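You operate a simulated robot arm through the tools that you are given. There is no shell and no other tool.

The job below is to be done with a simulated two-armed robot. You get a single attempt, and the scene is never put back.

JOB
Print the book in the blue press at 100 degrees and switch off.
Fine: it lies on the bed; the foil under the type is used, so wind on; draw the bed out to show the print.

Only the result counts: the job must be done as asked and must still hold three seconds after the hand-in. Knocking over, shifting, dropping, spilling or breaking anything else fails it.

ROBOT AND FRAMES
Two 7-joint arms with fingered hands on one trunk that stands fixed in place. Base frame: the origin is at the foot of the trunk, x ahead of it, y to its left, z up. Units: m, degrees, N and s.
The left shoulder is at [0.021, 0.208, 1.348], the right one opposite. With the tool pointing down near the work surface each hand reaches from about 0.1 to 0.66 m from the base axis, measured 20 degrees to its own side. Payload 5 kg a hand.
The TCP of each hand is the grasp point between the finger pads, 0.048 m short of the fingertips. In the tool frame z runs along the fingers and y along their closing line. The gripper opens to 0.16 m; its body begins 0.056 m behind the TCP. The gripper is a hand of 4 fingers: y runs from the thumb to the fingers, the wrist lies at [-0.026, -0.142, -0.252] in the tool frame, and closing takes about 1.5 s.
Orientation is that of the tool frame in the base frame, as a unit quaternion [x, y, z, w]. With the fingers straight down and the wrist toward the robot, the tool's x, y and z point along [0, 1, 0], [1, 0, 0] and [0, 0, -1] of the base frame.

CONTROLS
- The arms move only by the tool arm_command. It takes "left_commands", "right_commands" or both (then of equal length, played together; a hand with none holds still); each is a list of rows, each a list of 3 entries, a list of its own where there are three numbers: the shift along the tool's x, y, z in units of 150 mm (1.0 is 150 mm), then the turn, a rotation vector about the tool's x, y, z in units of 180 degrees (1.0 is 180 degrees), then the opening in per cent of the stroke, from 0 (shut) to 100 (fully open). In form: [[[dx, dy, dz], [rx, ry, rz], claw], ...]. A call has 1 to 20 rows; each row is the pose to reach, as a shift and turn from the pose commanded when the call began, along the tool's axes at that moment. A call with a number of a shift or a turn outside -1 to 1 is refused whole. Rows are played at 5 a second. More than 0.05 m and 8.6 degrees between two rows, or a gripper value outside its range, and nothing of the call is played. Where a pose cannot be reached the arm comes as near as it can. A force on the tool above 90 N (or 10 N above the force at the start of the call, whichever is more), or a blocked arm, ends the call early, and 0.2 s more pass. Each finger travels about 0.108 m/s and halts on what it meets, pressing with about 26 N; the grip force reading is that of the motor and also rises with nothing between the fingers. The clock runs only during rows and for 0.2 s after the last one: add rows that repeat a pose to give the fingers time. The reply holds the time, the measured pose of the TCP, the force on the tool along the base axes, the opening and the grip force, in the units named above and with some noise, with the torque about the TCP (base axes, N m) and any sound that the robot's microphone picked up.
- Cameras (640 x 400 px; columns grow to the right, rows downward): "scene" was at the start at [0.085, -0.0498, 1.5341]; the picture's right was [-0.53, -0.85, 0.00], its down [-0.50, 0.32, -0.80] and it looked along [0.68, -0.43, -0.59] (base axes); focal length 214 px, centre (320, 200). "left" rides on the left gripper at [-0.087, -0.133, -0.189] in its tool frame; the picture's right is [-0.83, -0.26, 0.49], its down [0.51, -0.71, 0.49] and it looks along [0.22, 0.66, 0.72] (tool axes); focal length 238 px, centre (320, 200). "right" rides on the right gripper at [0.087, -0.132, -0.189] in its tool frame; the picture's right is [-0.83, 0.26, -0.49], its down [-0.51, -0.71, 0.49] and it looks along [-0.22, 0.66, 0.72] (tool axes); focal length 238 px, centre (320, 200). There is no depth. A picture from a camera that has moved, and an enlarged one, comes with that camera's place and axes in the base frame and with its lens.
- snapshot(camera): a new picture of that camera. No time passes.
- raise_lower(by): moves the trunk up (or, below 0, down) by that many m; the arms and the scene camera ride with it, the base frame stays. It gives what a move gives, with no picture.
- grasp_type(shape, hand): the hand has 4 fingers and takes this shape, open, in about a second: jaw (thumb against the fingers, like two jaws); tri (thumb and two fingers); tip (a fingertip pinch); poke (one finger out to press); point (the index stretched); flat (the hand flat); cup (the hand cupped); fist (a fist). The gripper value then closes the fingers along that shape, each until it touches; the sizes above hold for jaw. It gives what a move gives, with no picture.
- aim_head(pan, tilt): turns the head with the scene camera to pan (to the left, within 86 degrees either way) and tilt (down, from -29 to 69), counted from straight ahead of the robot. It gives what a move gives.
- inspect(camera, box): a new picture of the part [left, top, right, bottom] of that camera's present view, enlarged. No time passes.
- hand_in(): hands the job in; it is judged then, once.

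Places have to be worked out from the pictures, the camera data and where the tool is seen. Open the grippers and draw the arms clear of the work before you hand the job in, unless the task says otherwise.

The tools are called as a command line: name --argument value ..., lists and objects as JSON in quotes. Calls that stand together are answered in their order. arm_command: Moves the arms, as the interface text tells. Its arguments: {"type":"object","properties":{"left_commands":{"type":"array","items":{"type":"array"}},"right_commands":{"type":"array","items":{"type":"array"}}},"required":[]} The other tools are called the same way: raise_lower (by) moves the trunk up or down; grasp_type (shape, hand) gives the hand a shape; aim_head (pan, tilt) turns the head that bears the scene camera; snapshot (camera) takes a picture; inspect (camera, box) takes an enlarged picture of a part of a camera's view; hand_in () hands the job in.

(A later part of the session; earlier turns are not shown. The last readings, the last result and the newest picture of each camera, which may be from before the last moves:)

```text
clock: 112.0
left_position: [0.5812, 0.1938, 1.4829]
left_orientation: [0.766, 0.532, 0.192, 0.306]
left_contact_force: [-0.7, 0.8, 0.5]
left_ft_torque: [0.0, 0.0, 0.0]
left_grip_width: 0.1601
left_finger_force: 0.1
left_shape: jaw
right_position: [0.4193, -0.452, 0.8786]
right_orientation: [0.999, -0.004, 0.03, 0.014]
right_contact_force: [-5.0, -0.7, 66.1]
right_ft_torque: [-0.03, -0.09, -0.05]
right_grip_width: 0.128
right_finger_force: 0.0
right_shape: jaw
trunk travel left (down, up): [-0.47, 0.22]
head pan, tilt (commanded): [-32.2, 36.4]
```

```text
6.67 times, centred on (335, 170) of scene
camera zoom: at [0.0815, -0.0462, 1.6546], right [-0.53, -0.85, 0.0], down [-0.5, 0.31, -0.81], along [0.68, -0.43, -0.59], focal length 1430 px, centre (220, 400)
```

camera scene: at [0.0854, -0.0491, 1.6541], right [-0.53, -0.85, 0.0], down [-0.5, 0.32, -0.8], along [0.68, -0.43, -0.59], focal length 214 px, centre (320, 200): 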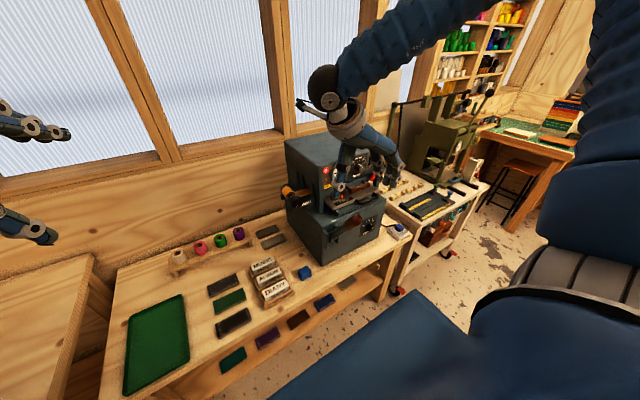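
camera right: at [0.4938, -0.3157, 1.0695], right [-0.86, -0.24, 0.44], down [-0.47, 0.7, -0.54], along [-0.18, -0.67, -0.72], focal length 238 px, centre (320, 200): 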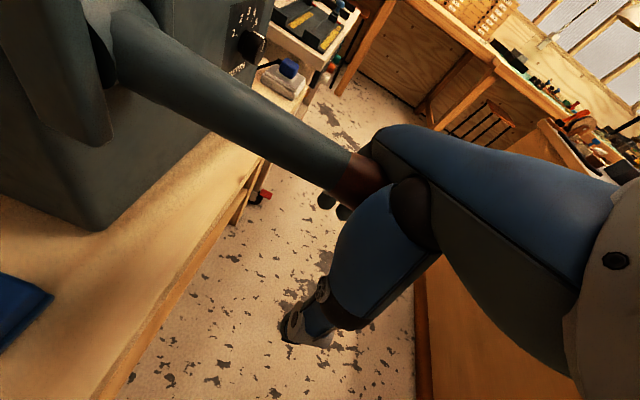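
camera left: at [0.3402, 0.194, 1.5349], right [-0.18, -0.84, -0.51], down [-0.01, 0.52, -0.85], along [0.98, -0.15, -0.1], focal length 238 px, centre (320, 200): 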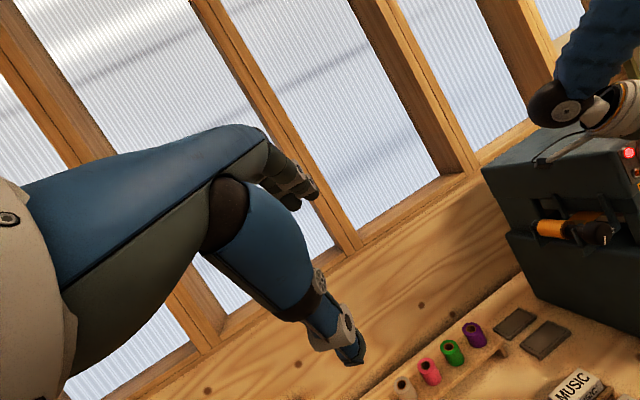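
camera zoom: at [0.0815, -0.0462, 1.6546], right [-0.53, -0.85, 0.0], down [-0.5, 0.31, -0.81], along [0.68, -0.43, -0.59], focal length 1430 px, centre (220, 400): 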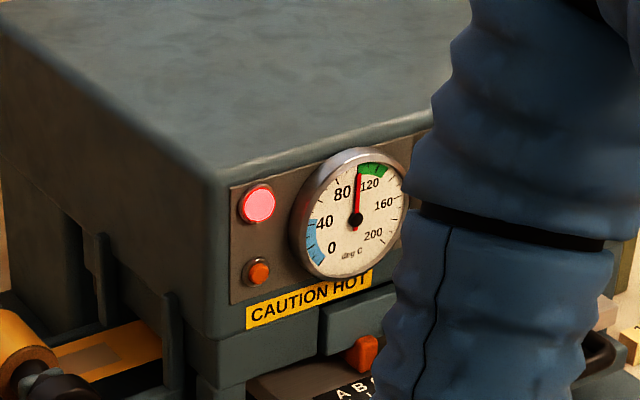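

The press has dwelt about two and a half seconds at 100. I let the lever back up along the same arc and see whether it follows.

arm_command --right_commands '[[[-0.032, 0, -0.132], [0, -0.0278, 0], 80], [[-0.051, 0, -0.267], [0, -0.0556, 0], 80], [[-0.058, 0, -0.402], [0, -0.0833, 0], 80], [[-0.054, 0, -0.538], [0, -0.1111, 0], 80], [[-0.038, 0, -0.673], [0, -0.1389, 0], 80], [[-0.01, 0, -0.806], [0, -0.1667, 0], 80], [[0.029, 0, -0.936], [0, -0.1944, 0], 80]]'

snapshot --camera "right"

inspect --camera "scene" --box '[270, 120, 410, 260]'

```text
clock: 113.6
left_position: [0.5826, 0.1916, 1.4815]
left_orientation: [0.766, 0.533, 0.192, 0.304]
left_contact_force: [-0.4, 0.0, 0.5]
left_ft_torque: [-0.04, 0.02, 0.0]
left_grip_width: 0.1599
left_finger_force: 0.0
left_shape: jaw
right_position: [0.4156, -0.45, 1.0154]
right_orientation: [0.961, -0.007, -0.275, 0.007]
right_contact_force: [-4.6, -9.2, 8.0]
right_ft_torque: [0.92, -0.61, -0.24]
right_grip_width: 0.128
right_finger_force: 0.0
right_shape: jaw
trunk travel left (down, up): [-0.47, 0.22]
head pan, tilt (commanded): [-32.2, 36.4]
```

```text
taken
camera right: at [0.5896, -0.3182, 1.1277], right [-0.45, -0.24, 0.86], down [-0.68, 0.71, -0.16], along [-0.57, -0.66, -0.49], focal length 238 px, centre (320, 200)
```

right: 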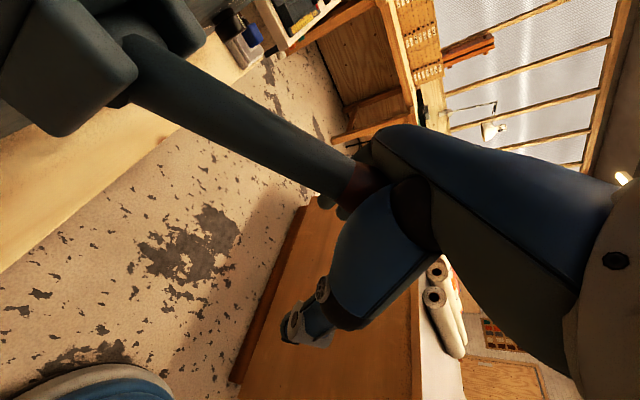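

```text
2.86 times, centred on (340, 190) of scene
camera zoom: at [0.0844, -0.0501, 1.6542], right [-0.53, -0.85, 0.0], down [-0.5, 0.32, -0.81], along [0.68, -0.43, -0.59], focal length 613 px, centre (263, 229)
```

zoom: 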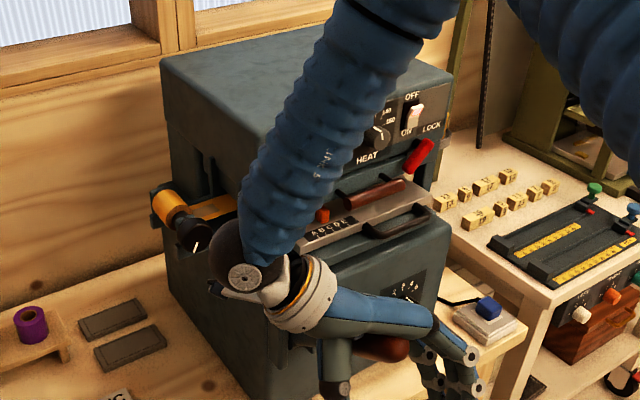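

The lever springs back with the hand. I let it rise fully and lift the hand off it.

arm_command --right_commands '[[[0.022, 0, -0.11], [0, 0, 0], 80], [[0.044, 0, -0.22], [0, 0, 0], 80], [[0.066, 0, -0.33], [0, 0, 0], 80], [[0.088, 0, -0.44], [0, 0, 0], 80], [[0.11, 0, -0.579], [0, 0, 0], 80], [[0.11, 0, -0.7], [0, 0, 0], 80], [[0.11, 0, -0.85], [0, 0, 0], 80], [[0.11, 0, -0.98], [0, 0, 0], 80]]'

snapshot --camera "right"

inspect --camera "scene" --box '[270, 120, 410, 260]'

```text
clock: 115.4
left_position: [0.5837, 0.1923, 1.4808]
left_orientation: [0.766, 0.533, 0.193, 0.303]
left_contact_force: [1.1, -0.4, 0.0]
left_ft_torque: [-0.01, -0.04, -0.03]
left_grip_width: 0.1601
left_finger_force: 0.0
left_shape: jaw
right_position: [0.508, -0.4488, 1.1317]
right_orientation: [0.962, -0.008, -0.274, 0.009]
right_contact_force: [0.1, -0.3, -0.6]
right_ft_torque: [0.0, 0.0, 0.0]
right_grip_width: 0.128
right_finger_force: 0.0
right_shape: jaw
trunk travel left (down, up): [-0.47, 0.22]
head pan, tilt (commanded): [-32.2, 36.4]
```

```text
taken
camera right: at [0.6813, -0.3156, 1.2441], right [-0.46, -0.24, 0.86], down [-0.68, 0.71, -0.16], along [-0.57, -0.66, -0.49], focal length 238 px, centre (320, 200)
```

right: 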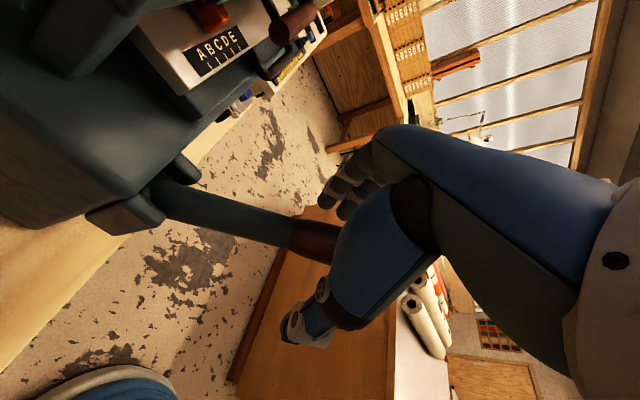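

```text
2.86 times, centred on (340, 190) of scene
camera zoom: at [0.0849, -0.0493, 1.6541], right [-0.53, -0.85, 0.0], down [-0.5, 0.32, -0.81], along [0.68, -0.43, -0.59], focal length 613 px, centre (263, 229)
```

zoom: 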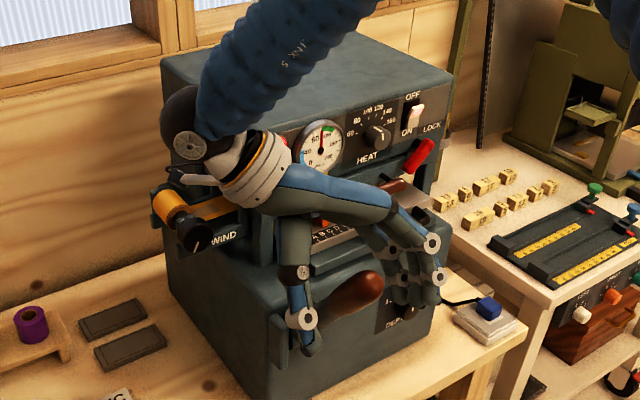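

The lever is back up and free. I withdraw the hand upward and turn it upright again.

arm_command --right_commands '[[[0, 0, -0.2], [0, 0, 0], 80], [[0, 0, -0.45], [0, 0, 0], 80], [[0, 0, -0.7], [0, 0.02, 0], 80], [[-0.15, 0, -0.8], [0, 0.055, 0], 80], [[-0.3, 0, -0.84], [0, 0.09, 0], 80], [[-0.45, 0, -0.88], [0, 0.125, 0], 80], [[-0.58, 0, -0.91], [0, 0.155, 0], 80], [[-0.64, 0, -0.923], [0, 0.1778, 0], 80]]'

snapshot --camera "scene"

inspect --camera "scene" --box '[320, 160, 400, 230]'

inspect --camera "right" --box '[110, 80, 290, 240]'

```text
clock: 117.2
left_position: [0.5834, 0.1915, 1.4801]
left_orientation: [0.766, 0.533, 0.193, 0.303]
left_contact_force: [-0.6, 0.7, -0.6]
left_ft_torque: [-0.01, -0.03, 0.0]
left_grip_width: 0.1599
left_finger_force: 0.0
left_shape: jaw
right_position: [0.4994, -0.4446, 1.3009]
right_orientation: [1.0, -0.005, 0.003, 0.01]
right_contact_force: [-0.8, 0.9, 0.8]
right_ft_torque: [0.01, -0.02, -0.02]
right_grip_width: 0.1278
right_finger_force: 0.0
right_shape: jaw
trunk travel left (down, up): [-0.47, 0.22]
head pan, tilt (commanded): [-32.2, 36.4]
```

```text
taken
camera scene: at [0.0846, -0.0495, 1.6541], right [-0.53, -0.85, 0.0], down [-0.5, 0.32, -0.81], along [0.68, -0.43, -0.59], focal length 214 px, centre (320, 200)
```

scene: 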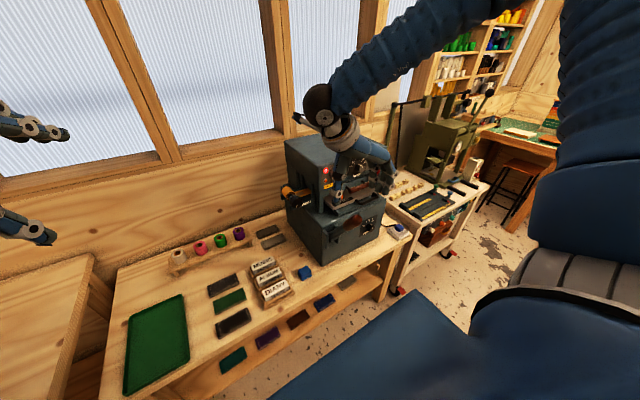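

```text
5.71 times, centred on (360, 195) of scene
camera zoom: at [0.0846, -0.0495, 1.6541], right [-0.53, -0.85, 0.0], down [-0.5, 0.32, -0.81], along [0.68, -0.43, -0.59], focal length 1226 px, centre (91, 229)
```

zoom: 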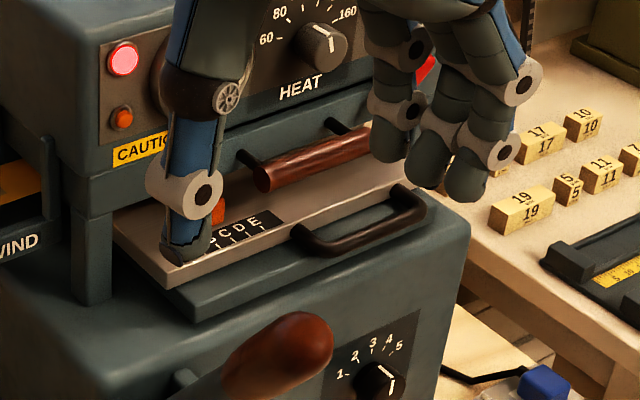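

```text
2.50 times, centred on (200, 160) of right
camera zoom: at [0.5853, -0.3098, 1.4873], right [-0.84, -0.24, 0.49], down [-0.5, 0.7, -0.51], along [-0.22, -0.67, -0.71], focal length 596 px, centre (620, 300)
```

zoom: 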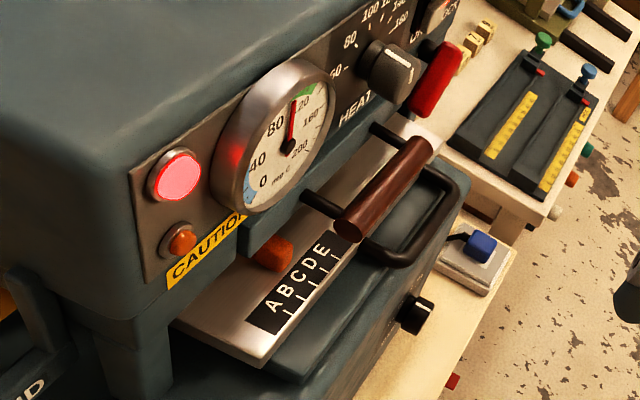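

The bed handle is a U-bar in front of the plate, below the brown drawer handle. I turn the right hand back to its start orientation (wrist toward the robot) in free space above, to get a natural arm posture and a good look at the bed.

arm_command --right_commands '[[[-0.044, 0.081, -0.083], [0, 0, -0.0417], 80], [[-0.089, 0.162, -0.166], [0, 0, -0.0833], 80], [[-0.133, 0.243, -0.248], [0, 0, -0.125], 80], [[-0.178, 0.323, -0.331], [0, 0, -0.1667], 80], [[-0.222, 0.404, -0.414], [0, 0, -0.2083], 80], [[-0.267, 0.485, -0.497], [0, 0, -0.25], 80], [[-0.311, 0.566, -0.579], [0, 0, -0.2917], 80], [[-0.355, 0.647, -0.662], [0, 0, -0.3333], 80], [[-0.4, 0.728, -0.745], [0, 0, -0.375], 80], [[-0.444, 0.808, -0.828], [0, 0, -0.4167], 80], [[-0.489, 0.889, -0.91], [0, 0, -0.4583], 80], [[-0.533, 0.97, -0.993], [0, 0, -0.5], 80]]'

snapshot --camera "scene"

snapshot --camera "right"

```text
clock: 119.8
left_position: [0.5836, 0.1908, 1.4816]
left_orientation: [0.767, 0.532, 0.193, 0.304]
left_contact_force: [-0.1, -0.7, 1.5]
left_ft_torque: [0.05, -0.03, 0.02]
left_grip_width: 0.1601
left_finger_force: 0.1
left_shape: jaw
right_position: [0.4171, -0.5889, 1.4516]
right_orientation: [0.71, 0.704, -0.005, 0.008]
right_contact_force: [0.1, -0.8, -0.1]
right_ft_torque: [0.07, 0.0, -0.01]
right_grip_width: 0.1278
right_finger_force: 0.0
right_shape: jaw
trunk travel left (down, up): [-0.47, 0.22]
head pan, tilt (commanded): [-32.2, 36.4]
```

```text
taken
camera scene: at [0.0845, -0.0508, 1.6541], right [-0.53, -0.85, 0.0], down [-0.5, 0.32, -0.8], along [0.68, -0.43, -0.59], focal length 214 px, centre (320, 200)
```

scene: 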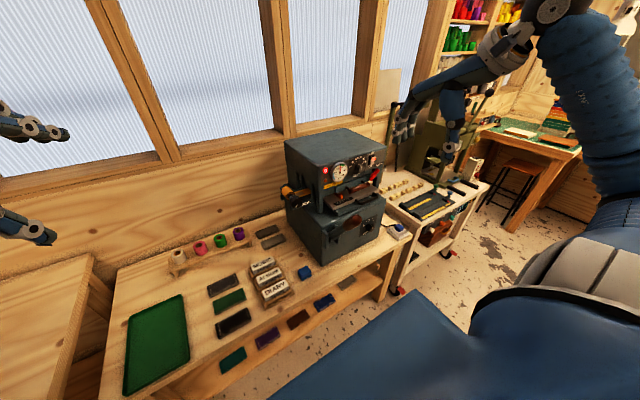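

```text
taken
camera right: at [0.2825, -0.4969, 1.6382], right [0.25, -0.83, 0.5], down [-0.71, -0.51, -0.48], along [0.66, -0.24, -0.72], focal length 238 px, centre (320, 200)
```

right: 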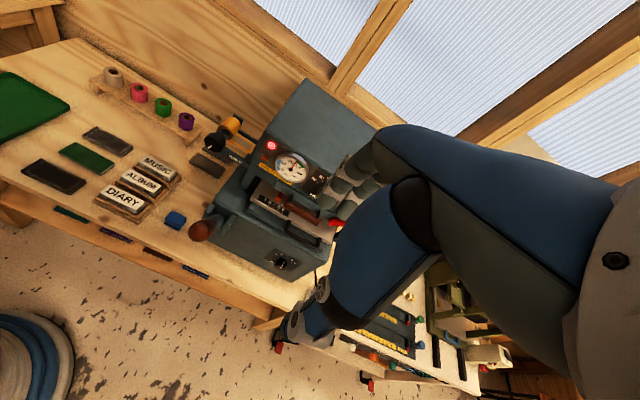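

The arm is back in an open posture. I lower the trunk 0.30 m for a level view of the bed and better reach to its handle.

raise_lower --by -0.3

snapshot --camera "scene"

inspect --camera "scene" --box '[300, 80, 420, 180]'

snapshot --camera "right"

```text
clock: 122.8
left_position: [0.5824, 0.1923, 1.1813]
left_orientation: [0.766, 0.532, 0.193, 0.304]
left_contact_force: [-0.3, -0.5, 0.6]
left_ft_torque: [-0.02, -0.01, 0.0]
left_grip_width: 0.1599
left_finger_force: 0.1
left_shape: jaw
right_position: [0.417, -0.587, 1.1511]
right_orientation: [0.711, 0.703, -0.005, 0.009]
right_contact_force: [-1.2, -0.3, -0.3]
right_ft_torque: [0.0, 0.0, 0.04]
right_grip_width: 0.128
right_finger_force: 0.0
right_shape: jaw
trunk travel left (down, up): [-0.17, 0.52]
head pan, tilt (commanded): [-32.2, 36.4]
```

```text
taken
camera scene: at [0.0847, -0.0497, 1.3543], right [-0.53, -0.85, 0.0], down [-0.5, 0.32, -0.8], along [0.68, -0.43, -0.59], focal length 214 px, centre (320, 200)
```

scene: 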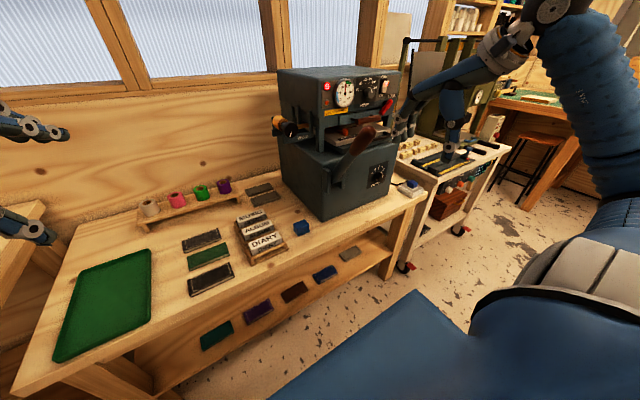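

```text
4.00 times, centred on (360, 130) of scene
camera zoom: at [0.0847, -0.0497, 1.3543], right [-0.53, -0.85, 0.0], down [-0.5, 0.32, -0.8], along [0.68, -0.43, -0.59], focal length 858 px, centre (160, 480)
```

zoom: 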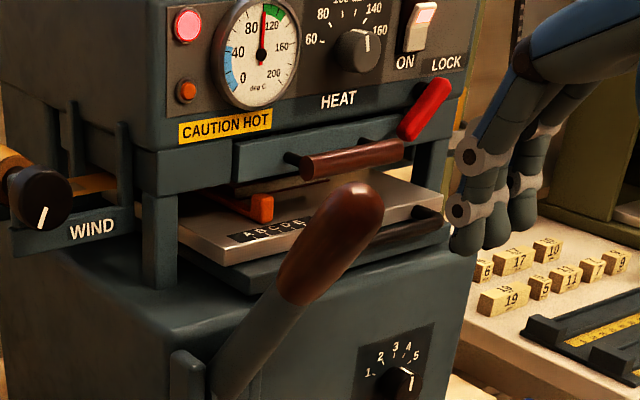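

```text
taken
camera right: at [0.2831, -0.4953, 1.3388], right [0.25, -0.83, 0.5], down [-0.71, -0.51, -0.48], along [0.66, -0.24, -0.72], focal length 238 px, centre (320, 200)
```

right: 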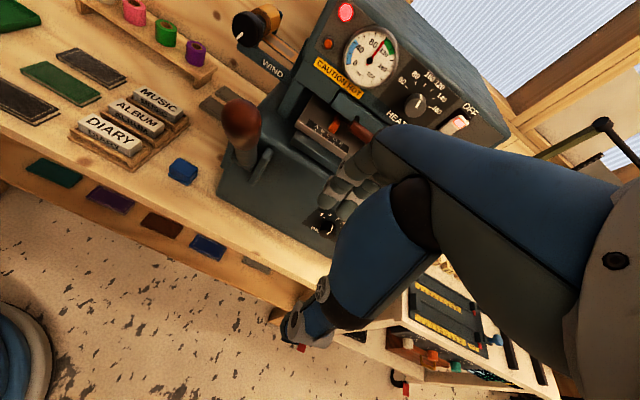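

The lower view is good. I zoom in on the gap under the type drawer and on the bed handle.

inspect --camera "scene" --box '[335, 115, 395, 150]'

inspect --camera "scene" --box '[365, 125, 405, 165]'

inspect --camera "right" --box '[270, 90, 390, 230]'

```text
10.67 times, centred on (365, 132) of scene
camera zoom: at [0.0847, -0.0497, 1.3543], right [-0.53, -0.85, 0.0], down [-0.5, 0.32, -0.8], along [0.68, -0.43, -0.59], focal length 2288 px, centre (-160, 920)
```

zoom: 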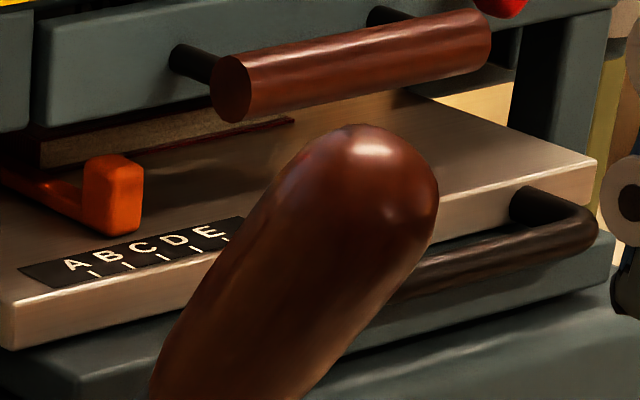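

```text
10.00 times, centred on (385, 145) of scene
camera zoom: at [0.0847, -0.0497, 1.3543], right [-0.53, -0.85, 0.0], down [-0.5, 0.32, -0.8], along [0.68, -0.43, -0.59], focal length 2145 px, centre (-330, 750)
```

zoom: 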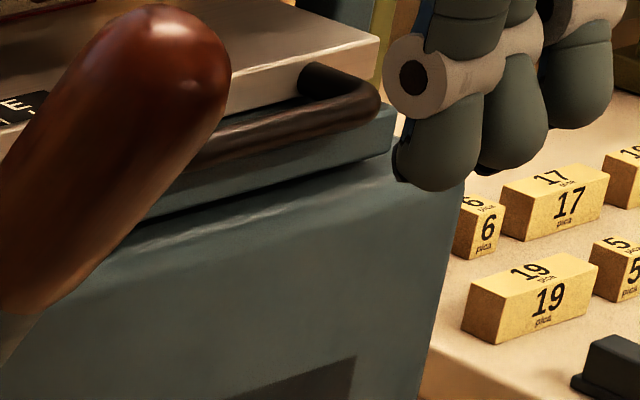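

```text
2.86 times, centred on (330, 160) of right
camera zoom: at [0.2831, -0.4953, 1.3388], right [0.25, -0.83, 0.5], down [-0.71, -0.51, -0.48], along [0.66, -0.24, -0.72], focal length 681 px, centre (291, 314)
```

zoom: 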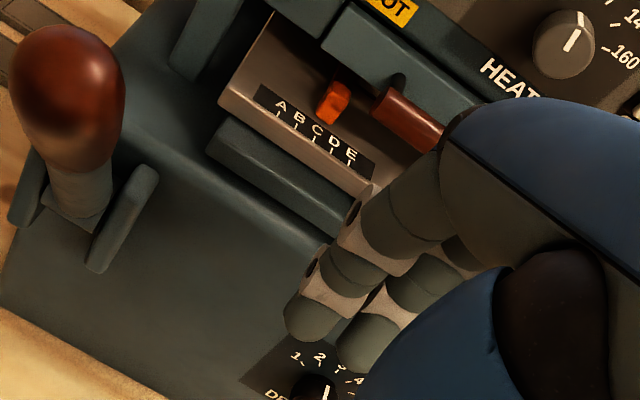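

The U-bar is at about x=0.644, z=1.058, y from -0.60 to -0.72. It stands 5 cm clear of the plate edge and has about 5 cm of room below. I pitch the hand up 60° toward it in free space and see how the arm behaves.

arm_command --right_commands '[[[-0.061, 0.083, -0.017], [-0.0417, 0, 0], 60], [[-0.122, 0.167, -0.033], [-0.0833, 0, 0], 60], [[-0.183, 0.25, -0.05], [-0.125, 0, 0], 60], [[-0.244, 0.333, -0.067], [-0.1667, 0, 0], 60], [[-0.304, 0.417, -0.083], [-0.2083, 0, 0], 60], [[-0.365, 0.5, -0.1], [-0.25, 0, 0], 60], [[-0.426, 0.583, -0.117], [-0.2917, 0, 0], 60], [[-0.487, 0.667, -0.133], [-0.3333, 0, 0], 60]]'

snapshot --camera "scene"

snapshot --camera "right"

```text
clock: 124.6
left_position: [0.5838, 0.1915, 1.1818]
left_orientation: [0.766, 0.533, 0.193, 0.304]
left_contact_force: [-0.2, -0.6, 0.5]
left_ft_torque: [-0.02, 0.0, 0.01]
left_grip_width: 0.1602
left_finger_force: 0.1
left_shape: jaw
right_position: [0.516, -0.6616, 1.1747]
right_orientation: [0.611, 0.612, 0.347, 0.363]
right_contact_force: [-0.1, 0.1, 1.2]
right_ft_torque: [-0.01, 0.0, 0.03]
right_grip_width: 0.0963
right_finger_force: 0.2
right_shape: jaw
trunk travel left (down, up): [-0.17, 0.52]
head pan, tilt (commanded): [-32.2, 36.4]
```

```text
taken
camera scene: at [0.0848, -0.0499, 1.3541], right [-0.53, -0.85, 0.0], down [-0.5, 0.32, -0.8], along [0.68, -0.43, -0.59], focal length 214 px, centre (320, 200)
```

scene: 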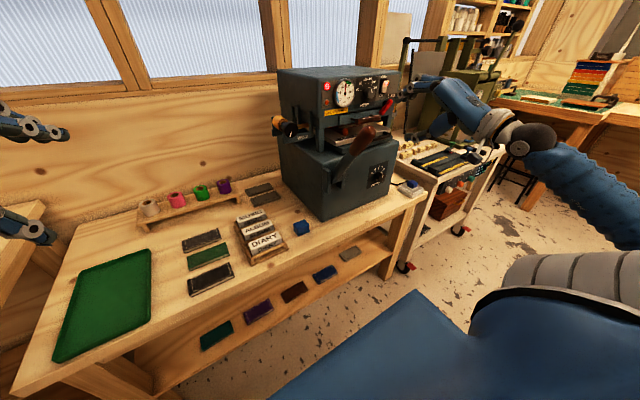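

```text
taken
camera right: at [0.2858, -0.5727, 1.1503], right [-0.3, -0.82, 0.48], down [0.07, -0.52, -0.85], along [0.95, -0.22, 0.22], focal length 238 px, centre (320, 200)
```

right: 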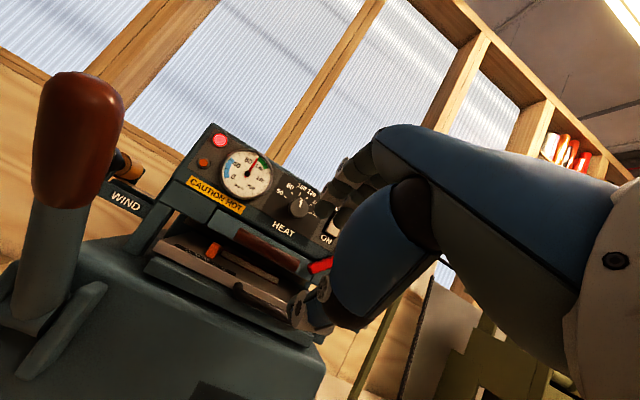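

The pose was reached with a natural arm posture, and the hand camera now looks straight at the bed from a low angle. I zoom in.

inspect --camera "right" --box '[130, 200, 350, 340]'

inspect --camera "right" --box '[180, 220, 340, 330]'

inspect --camera "scene" --box '[320, 80, 440, 180]'

```text
2.86 times, centred on (240, 270) of right
camera zoom: at [0.2858, -0.5727, 1.1503], right [-0.3, -0.82, 0.48], down [0.07, -0.52, -0.85], along [0.95, -0.22, 0.22], focal length 681 px, centre (549, 0)
```

zoom: 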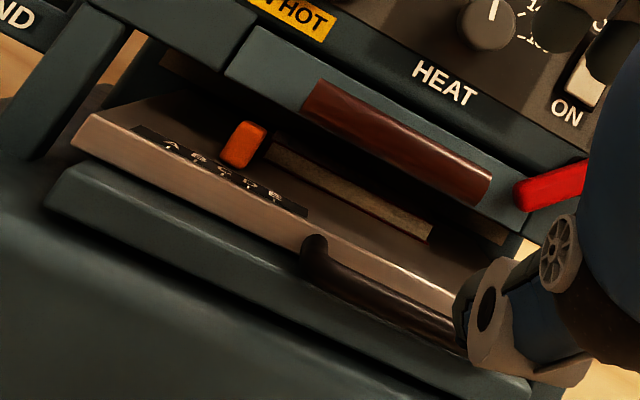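

```text
3.64 times, centred on (260, 275) of right
camera zoom: at [0.2858, -0.5727, 1.1503], right [-0.3, -0.82, 0.48], down [0.07, -0.52, -0.85], along [0.95, -0.22, 0.22], focal length 867 px, centre (538, -73)
```

zoom: 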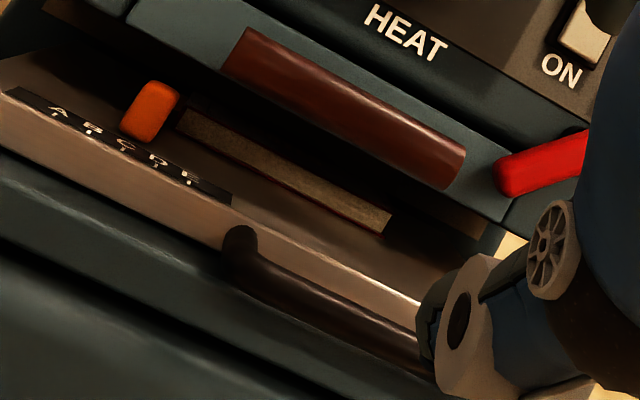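

```text
4.00 times, centred on (380, 130) of scene
camera zoom: at [0.0848, -0.0499, 1.3541], right [-0.53, -0.85, 0.0], down [-0.5, 0.32, -0.8], along [0.68, -0.43, -0.59], focal length 858 px, centre (80, 480)
```

zoom: 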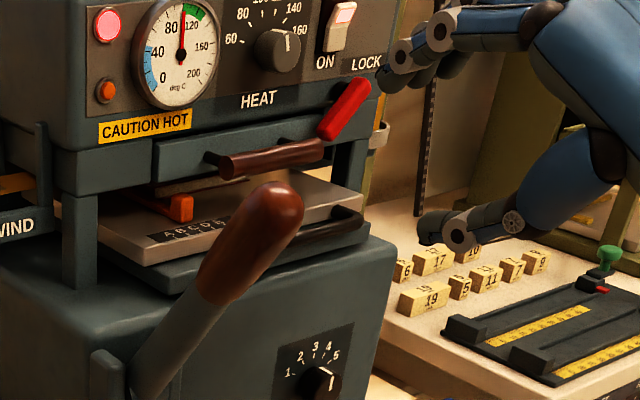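

The book lies on the bed with its page edge toward me, and the handle bar is at (0.644, -0.62…-0.72, 1.06). I move to a pre-grasp 6 cm short of the bar with the jaw narrowed, fingers above and thumb below.

arm_command --right_commands '[[[-0.004, -0.06, 0.14], [0, 0, 0], 45], [[-0.008, -0.12, 0.29], [0, 0, 0], 31], [[-0.012, -0.18, 0.44], [0, 0, 0], 31], [[-0.016, -0.22, 0.58], [0, 0, 0], 31], [[-0.02, -0.239, 0.72], [0, 0, 0], 31], [[-0.02, -0.239, 0.72], [0, 0, 0], 31]]'

inspect --camera "right" --box '[200, 190, 400, 330]'

inspect --camera "scene" --box '[340, 90, 440, 170]'

```text
clock: 126.0
left_position: [0.5822, 0.191, 1.182]
left_orientation: [0.767, 0.532, 0.192, 0.304]
left_contact_force: [-1.1, -0.3, 1.0]
left_ft_torque: [0.01, -0.01, 0.01]
left_grip_width: 0.1599
left_finger_force: 0.1
left_shape: jaw
right_position: [0.592, -0.6639, 1.0877]
right_orientation: [0.612, 0.612, 0.347, 0.363]
right_contact_force: [-0.2, 0.3, -0.3]
right_ft_torque: [0.02, -0.01, 0.04]
right_grip_width: 0.05
right_finger_force: 0.1
right_shape: jaw
trunk travel left (down, up): [-0.17, 0.52]
head pan, tilt (commanded): [-32.2, 36.4]
```

```text
2.86 times, centred on (300, 260) of right
camera zoom: at [0.3613, -0.5773, 1.0663], right [-0.3, -0.82, 0.48], down [0.07, -0.52, -0.85], along [0.95, -0.22, 0.21], focal length 681 px, centre (377, 29)
```

zoom: 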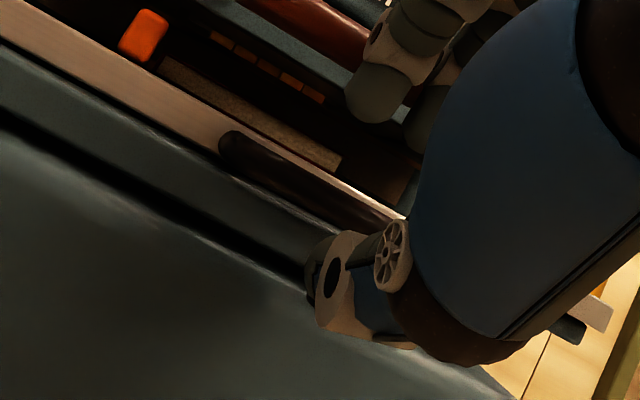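

```text
5.00 times, centred on (390, 130) of scene
camera zoom: at [0.0844, -0.0496, 1.3542], right [-0.53, -0.85, 0.0], down [-0.5, 0.32, -0.81], along [0.68, -0.43, -0.59], focal length 1072 px, centre (-30, 550)
```

zoom: 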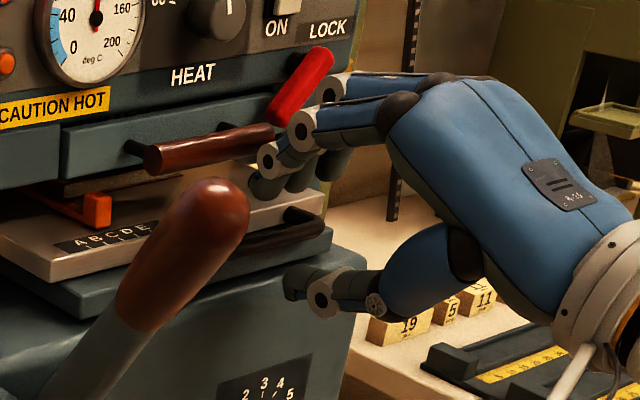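

The tool axis points at the bar, with fingers above and thumb below it. I advance 4.5 cm along the fingers.

arm_command --right_commands '[[[0, 0, 0.08], [0, 0, 0], 31], [[0, 0, 0.16], [0, 0, 0], 31], [[0, 0, 0.24], [0, 0, 0], 31], [[0, 0, 0.3], [0, 0, 0], 31], [[0, 0, 0.3], [0, 0, 0], 31]]'

inspect --camera "right" --box '[200, 190, 400, 330]'

inspect --camera "scene" --box '[340, 90, 440, 170]'

```text
clock: 127.1
left_position: [0.5736, 0.1943, 1.1884]
left_orientation: [0.764, 0.533, 0.197, 0.306]
left_contact_force: [-0.8, -0.7, -1.1]
left_ft_torque: [0.02, -0.03, -0.01]
left_grip_width: 0.16
left_finger_force: 0.1
left_shape: jaw
right_position: [0.6224, -0.6639, 1.0772]
right_orientation: [0.608, 0.608, 0.355, 0.366]
right_contact_force: [-123.2, -9.1, 19.2]
right_ft_torque: [0.98, 4.21, -1.3]
right_grip_width: 0.0525
right_finger_force: 0.1
right_shape: jaw
trunk travel left (down, up): [-0.17, 0.52]
head pan, tilt (commanded): [-32.2, 36.4]
stopped in row 5 (right hand): the force on the tool passed its limit at 98 N (the readings are from after the stop); the commanded pose is now the measured one
```

```text
2.86 times, centred on (300, 260) of right
camera zoom: at [0.3937, -0.5771, 1.0508], right [-0.31, -0.83, 0.47], down [0.08, -0.52, -0.85], along [0.95, -0.22, 0.23], focal length 681 px, centre (377, 29)
```

zoom: 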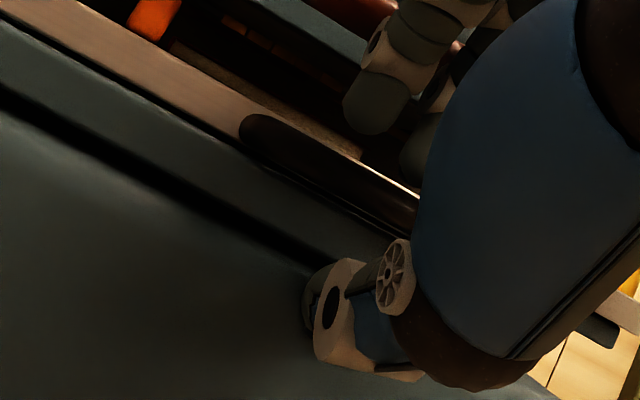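

```text
5.00 times, centred on (390, 130) of scene
camera zoom: at [0.0703, -0.0505, 1.3551], right [-0.54, -0.84, -0.01], down [-0.49, 0.32, -0.81], along [0.68, -0.43, -0.59], focal length 1072 px, centre (-30, 550)
```

zoom: 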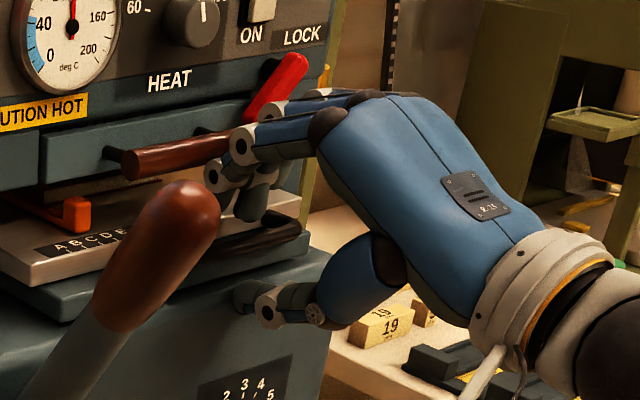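

The force shot up: the finger joints pressed against the brown drawer handle. I back straight out at once.

arm_command --right_commands '[[[0, 0, -0.06], [0, 0, 0], 31], [[0, 0, -0.14], [0, 0, 0], 31], [[0, 0, -0.24], [0, 0, 0], 31], [[0, 0, -0.34], [0, 0, 0], 31]]'

inspect --camera "right" --box '[130, 150, 390, 330]'

inspect --camera "scene" --box '[300, 60, 440, 200]'

```text
clock: 128.1
left_position: [0.5827, 0.193, 1.1818]
left_orientation: [0.766, 0.534, 0.193, 0.302]
left_contact_force: [-0.3, -0.6, 0.3]
left_ft_torque: [0.01, 0.0, -0.01]
left_grip_width: 0.16
left_finger_force: 0.1
left_shape: jaw
right_position: [0.589, -0.663, 1.0933]
right_orientation: [0.609, 0.613, 0.35, 0.362]
right_contact_force: [0.4, -0.6, -0.3]
right_ft_torque: [0.04, -0.02, 0.03]
right_grip_width: 0.0498
right_finger_force: 0.1
right_shape: jaw
trunk travel left (down, up): [-0.17, 0.52]
head pan, tilt (commanded): [-32.2, 36.4]
```

```text
2.22 times, centred on (260, 240) of right
camera zoom: at [0.3587, -0.5754, 1.0703], right [-0.3, -0.82, 0.48], down [0.07, -0.52, -0.85], along [0.95, -0.22, 0.22], focal length 530 px, centre (453, 111)
```

zoom: 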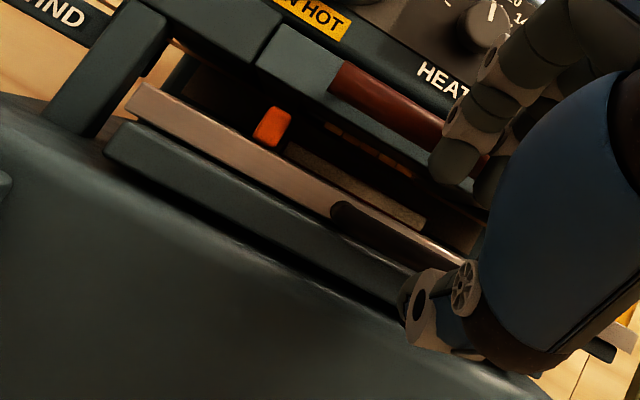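

```text
2.86 times, centred on (370, 130) of scene
camera zoom: at [0.0854, -0.0501, 1.3541], right [-0.53, -0.85, 0.0], down [-0.5, 0.32, -0.8], along [0.68, -0.43, -0.59], focal length 613 px, centre (177, 400)
```

zoom: 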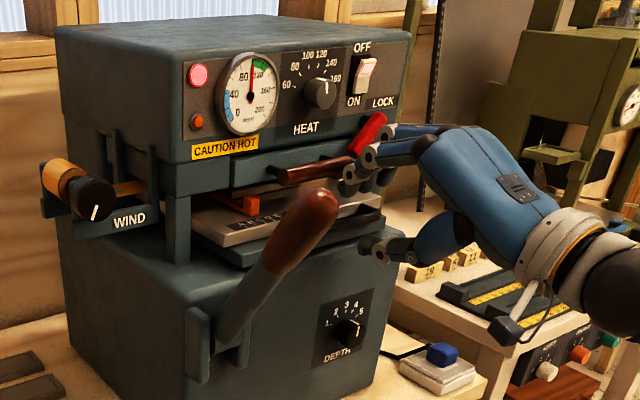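

Nothing was displaced. I tilt the fingers 15° flatter so they pass under the brown handle, and narrow the opening, staying 6 cm short of the bar.

arm_command --right_commands '[[[-0.01, -0.04, 0.0], [-0.0278, 0, 0], 25], [[-0.02, -0.08, 0.02], [-0.0556, 0, 0], 22], [[-0.027, -0.113, 0.041], [-0.0833, 0, 0], 22], [[-0.027, -0.113, 0.041], [-0.0833, 0, 0], 22]]'

inspect --camera "right" --box '[200, 190, 400, 330]'

inspect --camera "scene" --box '[340, 90, 440, 170]'

```text
clock: 129.1
left_position: [0.5841, 0.1963, 1.1812]
left_orientation: [0.764, 0.535, 0.194, 0.303]
left_contact_force: [-0.2, -0.3, 0.8]
left_ft_torque: [0.0, -0.01, -0.01]
left_grip_width: 0.1601
left_finger_force: 0.1
left_shape: jaw
right_position: [0.5884, -0.6647, 1.076]
right_orientation: [0.556, 0.562, 0.427, 0.439]
right_contact_force: [0.4, 0.2, 0.8]
right_ft_torque: [-0.01, -0.01, -0.02]
right_grip_width: 0.0353
right_finger_force: 0.1
right_shape: jaw
trunk travel left (down, up): [-0.17, 0.52]
head pan, tilt (commanded): [-32.2, 36.4]
```

```text
2.86 times, centred on (300, 260) of right
camera zoom: at [0.3711, -0.5798, 0.9942], right [-0.41, -0.83, 0.39], down [0.3, -0.52, -0.8], along [0.86, -0.21, 0.46], focal length 681 px, centre (377, 29)
```

zoom: 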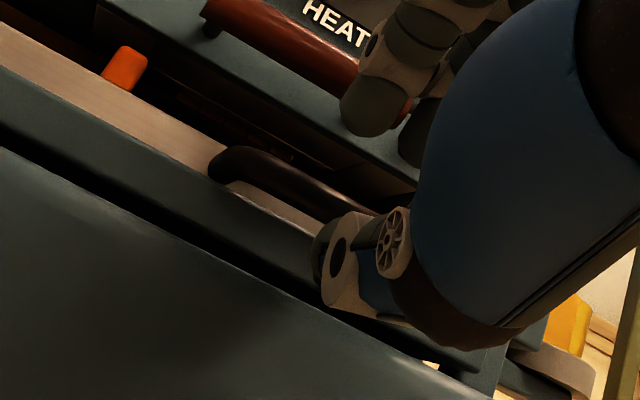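

```text
5.00 times, centred on (390, 130) of scene
camera zoom: at [0.0846, -0.0494, 1.3542], right [-0.53, -0.85, 0.0], down [-0.5, 0.32, -0.81], along [0.68, -0.43, -0.59], focal length 1072 px, centre (-30, 550)
```

zoom: 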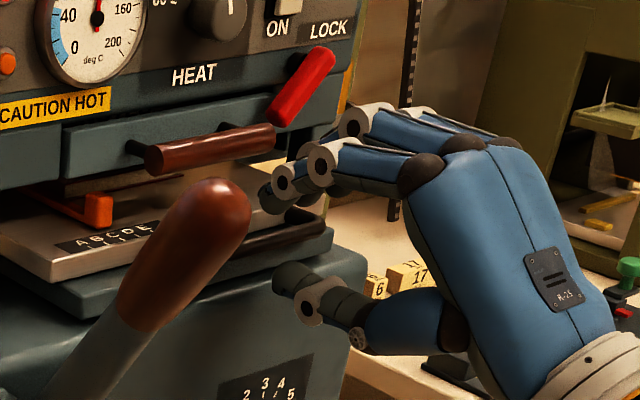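

The bar lies on the tool axis and the fingers are now lower than the brown handle. I advance 3 cm.

arm_command --right_commands '[[[0, 0, 0.06], [0, 0, 0], 22], [[0, 0, 0.12], [0, 0, 0], 22], [[0, 0, 0.18], [0, 0, 0], 22]]'

inspect --camera "right" --box '[200, 190, 400, 330]'

inspect --camera "scene" --box '[340, 90, 440, 170]'

```text
clock: 129.9
left_position: [0.5831, 0.1961, 1.1818]
left_orientation: [0.765, 0.535, 0.194, 0.304]
left_contact_force: [0.1, -0.1, -0.5]
left_ft_torque: [0.02, -0.02, 0.03]
left_grip_width: 0.1601
left_finger_force: 0.0
left_shape: jaw
right_position: [0.6124, -0.666, 1.0704]
right_orientation: [0.556, 0.562, 0.427, 0.438]
right_contact_force: [-1.4, 0.2, 4.1]
right_ft_torque: [0.03, -0.09, -0.02]
right_grip_width: 0.0351
right_finger_force: 0.0
right_shape: jaw
trunk travel left (down, up): [-0.17, 0.52]
head pan, tilt (commanded): [-32.2, 36.4]
```

```text
2.86 times, centred on (300, 260) of right
camera zoom: at [0.3966, -0.5809, 0.9875], right [-0.41, -0.83, 0.39], down [0.29, -0.52, -0.8], along [0.86, -0.21, 0.46], focal length 681 px, centre (377, 29)
```

zoom: 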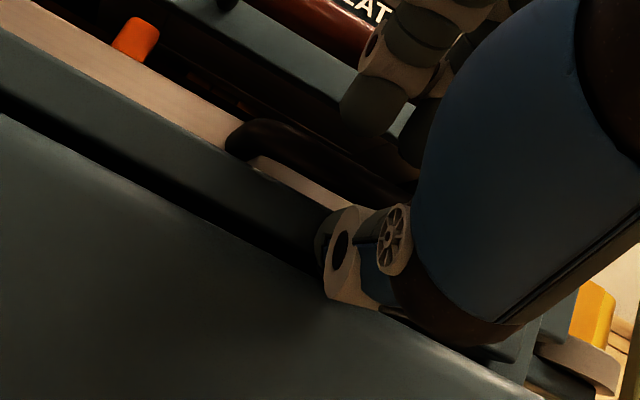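

```text
5.00 times, centred on (390, 130) of scene
camera zoom: at [0.0846, -0.0495, 1.3542], right [-0.53, -0.85, 0.0], down [-0.5, 0.32, -0.81], along [0.68, -0.43, -0.59], focal length 1072 px, centre (-30, 550)
```

zoom: 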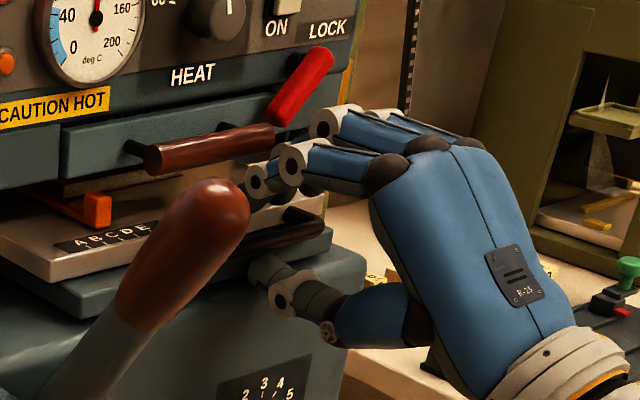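

The bar is between the fingertips and the thumb with only 4 N of contact. I close the jaw on it.

arm_command --right_commands '[[[0, 0, 0], [0, 0, 0], 15], [[0, 0, 0], [0, 0, 0], 8], [[0, 0, 0], [0, 0, 0], 0], [[0, 0, 0], [0, 0, 0], 0], [[0, 0, 0], [0, 0, 0], 0]]'

inspect --camera "right" --box '[200, 190, 400, 330]'

inspect --camera "scene" --box '[340, 90, 440, 170]'

```text
clock: 131.1
left_position: [0.5833, 0.1943, 1.1823]
left_orientation: [0.765, 0.534, 0.193, 0.303]
left_contact_force: [0.0, -0.1, 0.6]
left_ft_torque: [0.02, -0.03, 0.02]
left_grip_width: 0.1599
left_finger_force: 0.0
left_shape: jaw
right_position: [0.6125, -0.6675, 1.0691]
right_orientation: [0.557, 0.562, 0.427, 0.438]
right_contact_force: [-11.8, 0.1, -3.6]
right_ft_torque: [-0.11, 0.66, 0.1]
right_grip_width: 0.0062
right_finger_force: 25.8
right_shape: jaw
trunk travel left (down, up): [-0.17, 0.52]
head pan, tilt (commanded): [-32.2, 36.4]
```

```text
2.86 times, centred on (300, 260) of right
camera zoom: at [0.396, -0.5811, 0.9869], right [-0.41, -0.83, 0.39], down [0.29, -0.52, -0.8], along [0.86, -0.21, 0.46], focal length 681 px, centre (377, 29)
```

zoom: 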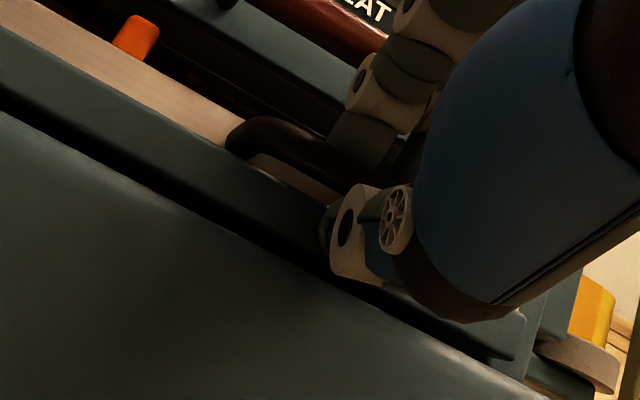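

```text
5.00 times, centred on (390, 130) of scene
camera zoom: at [0.0841, -0.0499, 1.3542], right [-0.53, -0.85, 0.0], down [-0.5, 0.32, -0.81], along [0.68, -0.43, -0.59], focal length 1072 px, centre (-30, 550)
```

zoom: 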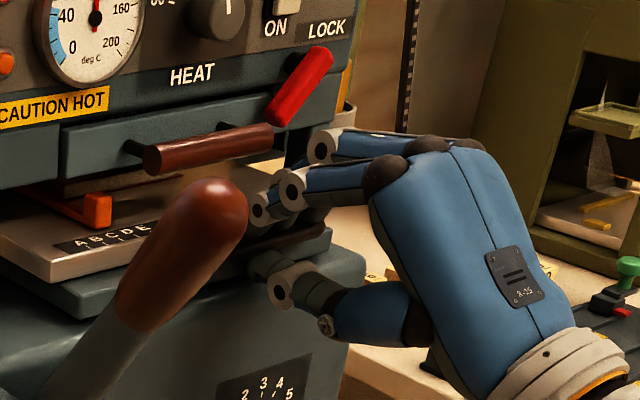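

The jaw holds the bar. I pull the bed straight toward the robot, 6 cm to start.

arm_command --right_commands '[[[0, -0.0168, -0.0645], [0, 0, 0], 0], [[0, -0.0336, -0.129], [0, 0, 0], 0], [[0, -0.0504, -0.1936], [0, 0, 0], 0], [[0, -0.0672, -0.2581], [0, 0, 0], 0], [[0, -0.084, -0.3227], [0, 0, 0], 0], [[0, -0.1008, -0.3872], [0, 0, 0], 0]]'

inspect --camera "right" --box '[200, 190, 400, 330]'

inspect --camera "scene" --box '[320, 80, 440, 180]'

```text
clock: 132.5
left_position: [0.5843, 0.1953, 1.1817]
left_orientation: [0.765, 0.534, 0.192, 0.303]
left_contact_force: [0.5, -0.6, 0.3]
left_ft_torque: [-0.01, 0.01, -0.03]
left_grip_width: 0.1602
left_finger_force: 0.2
left_shape: jaw
right_position: [0.5531, -0.667, 1.07]
right_orientation: [0.558, 0.561, 0.426, 0.439]
right_contact_force: [0.1, -3.0, -3.4]
right_ft_torque: [-0.19, 0.1, -0.1]
right_grip_width: 0.0062
right_finger_force: 26.4
right_shape: jaw
trunk travel left (down, up): [-0.17, 0.52]
head pan, tilt (commanded): [-32.2, 36.4]
```

```text
2.86 times, centred on (300, 260) of right
camera zoom: at [0.3364, -0.5807, 0.9869], right [-0.41, -0.83, 0.39], down [0.29, -0.52, -0.8], along [0.86, -0.22, 0.46], focal length 681 px, centre (377, 29)
```

zoom: 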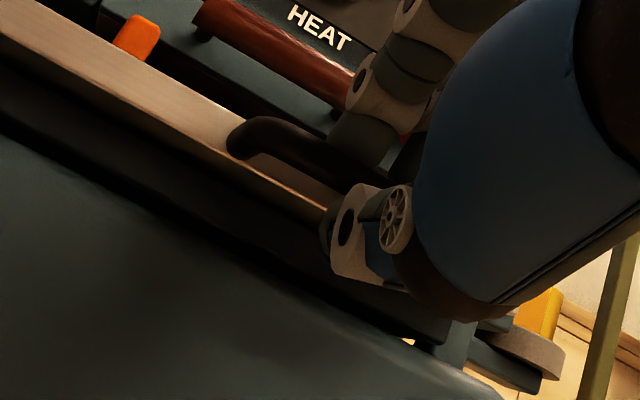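

```text
4.00 times, centred on (380, 130) of scene
camera zoom: at [0.0849, -0.0502, 1.3541], right [-0.53, -0.85, 0.0], down [-0.5, 0.32, -0.8], along [0.68, -0.43, -0.59], focal length 858 px, centre (80, 480)
```

zoom: 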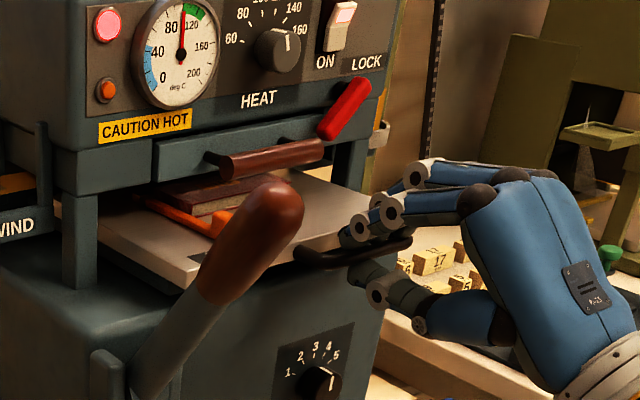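

The bed slides out easily and the brown book is coming into view. I pull another 9 cm, watching for the end stop.

arm_command --right_commands '[[[0, -0.0252, -0.0968], [0, 0, 0], 0], [[0, -0.0504, -0.1936], [0, 0, 0], 0], [[0, -0.0756, -0.2904], [0, 0, 0], 0], [[0, -0.1008, -0.3872], [0, 0, 0], 0], [[0, -0.126, -0.484], [0, 0, 0], 0], [[0, -0.1512, -0.5808], [0, 0, 0], 0]]'

snapshot --camera "scene"

inspect --camera "scene" --box '[320, 80, 440, 180]'

```text
clock: 133.9
left_position: [0.5836, 0.1952, 1.1808]
left_orientation: [0.765, 0.535, 0.193, 0.302]
left_contact_force: [0.8, 0.2, -0.3]
left_ft_torque: [-0.02, -0.04, -0.03]
left_grip_width: 0.1599
left_finger_force: 0.0
left_shape: jaw
right_position: [0.4616, -0.6678, 1.0681]
right_orientation: [0.557, 0.562, 0.426, 0.438]
right_contact_force: [-1.6, -3.4, -5.6]
right_ft_torque: [-0.19, 0.2, -0.11]
right_grip_width: 0.0064
right_finger_force: 26.4
right_shape: jaw
trunk travel left (down, up): [-0.17, 0.52]
head pan, tilt (commanded): [-32.2, 36.4]
```

```text
taken
camera scene: at [0.0846, -0.0503, 1.3541], right [-0.53, -0.85, 0.0], down [-0.5, 0.32, -0.8], along [0.68, -0.43, -0.59], focal length 214 px, centre (320, 200)
```

scene: 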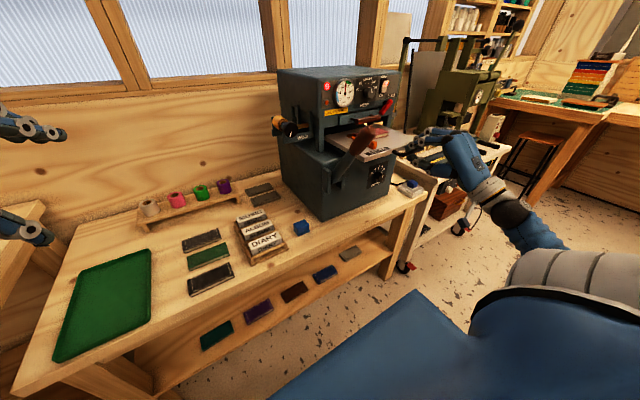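

```text
4.00 times, centred on (380, 130) of scene
camera zoom: at [0.0846, -0.0503, 1.3541], right [-0.53, -0.85, 0.0], down [-0.5, 0.32, -0.8], along [0.68, -0.43, -0.59], focal length 858 px, centre (80, 480)
```

zoom: 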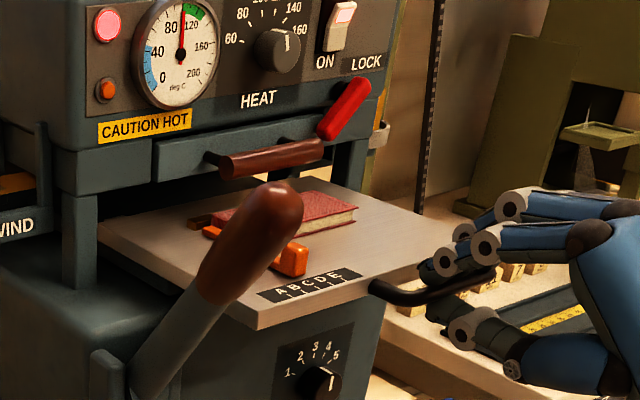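

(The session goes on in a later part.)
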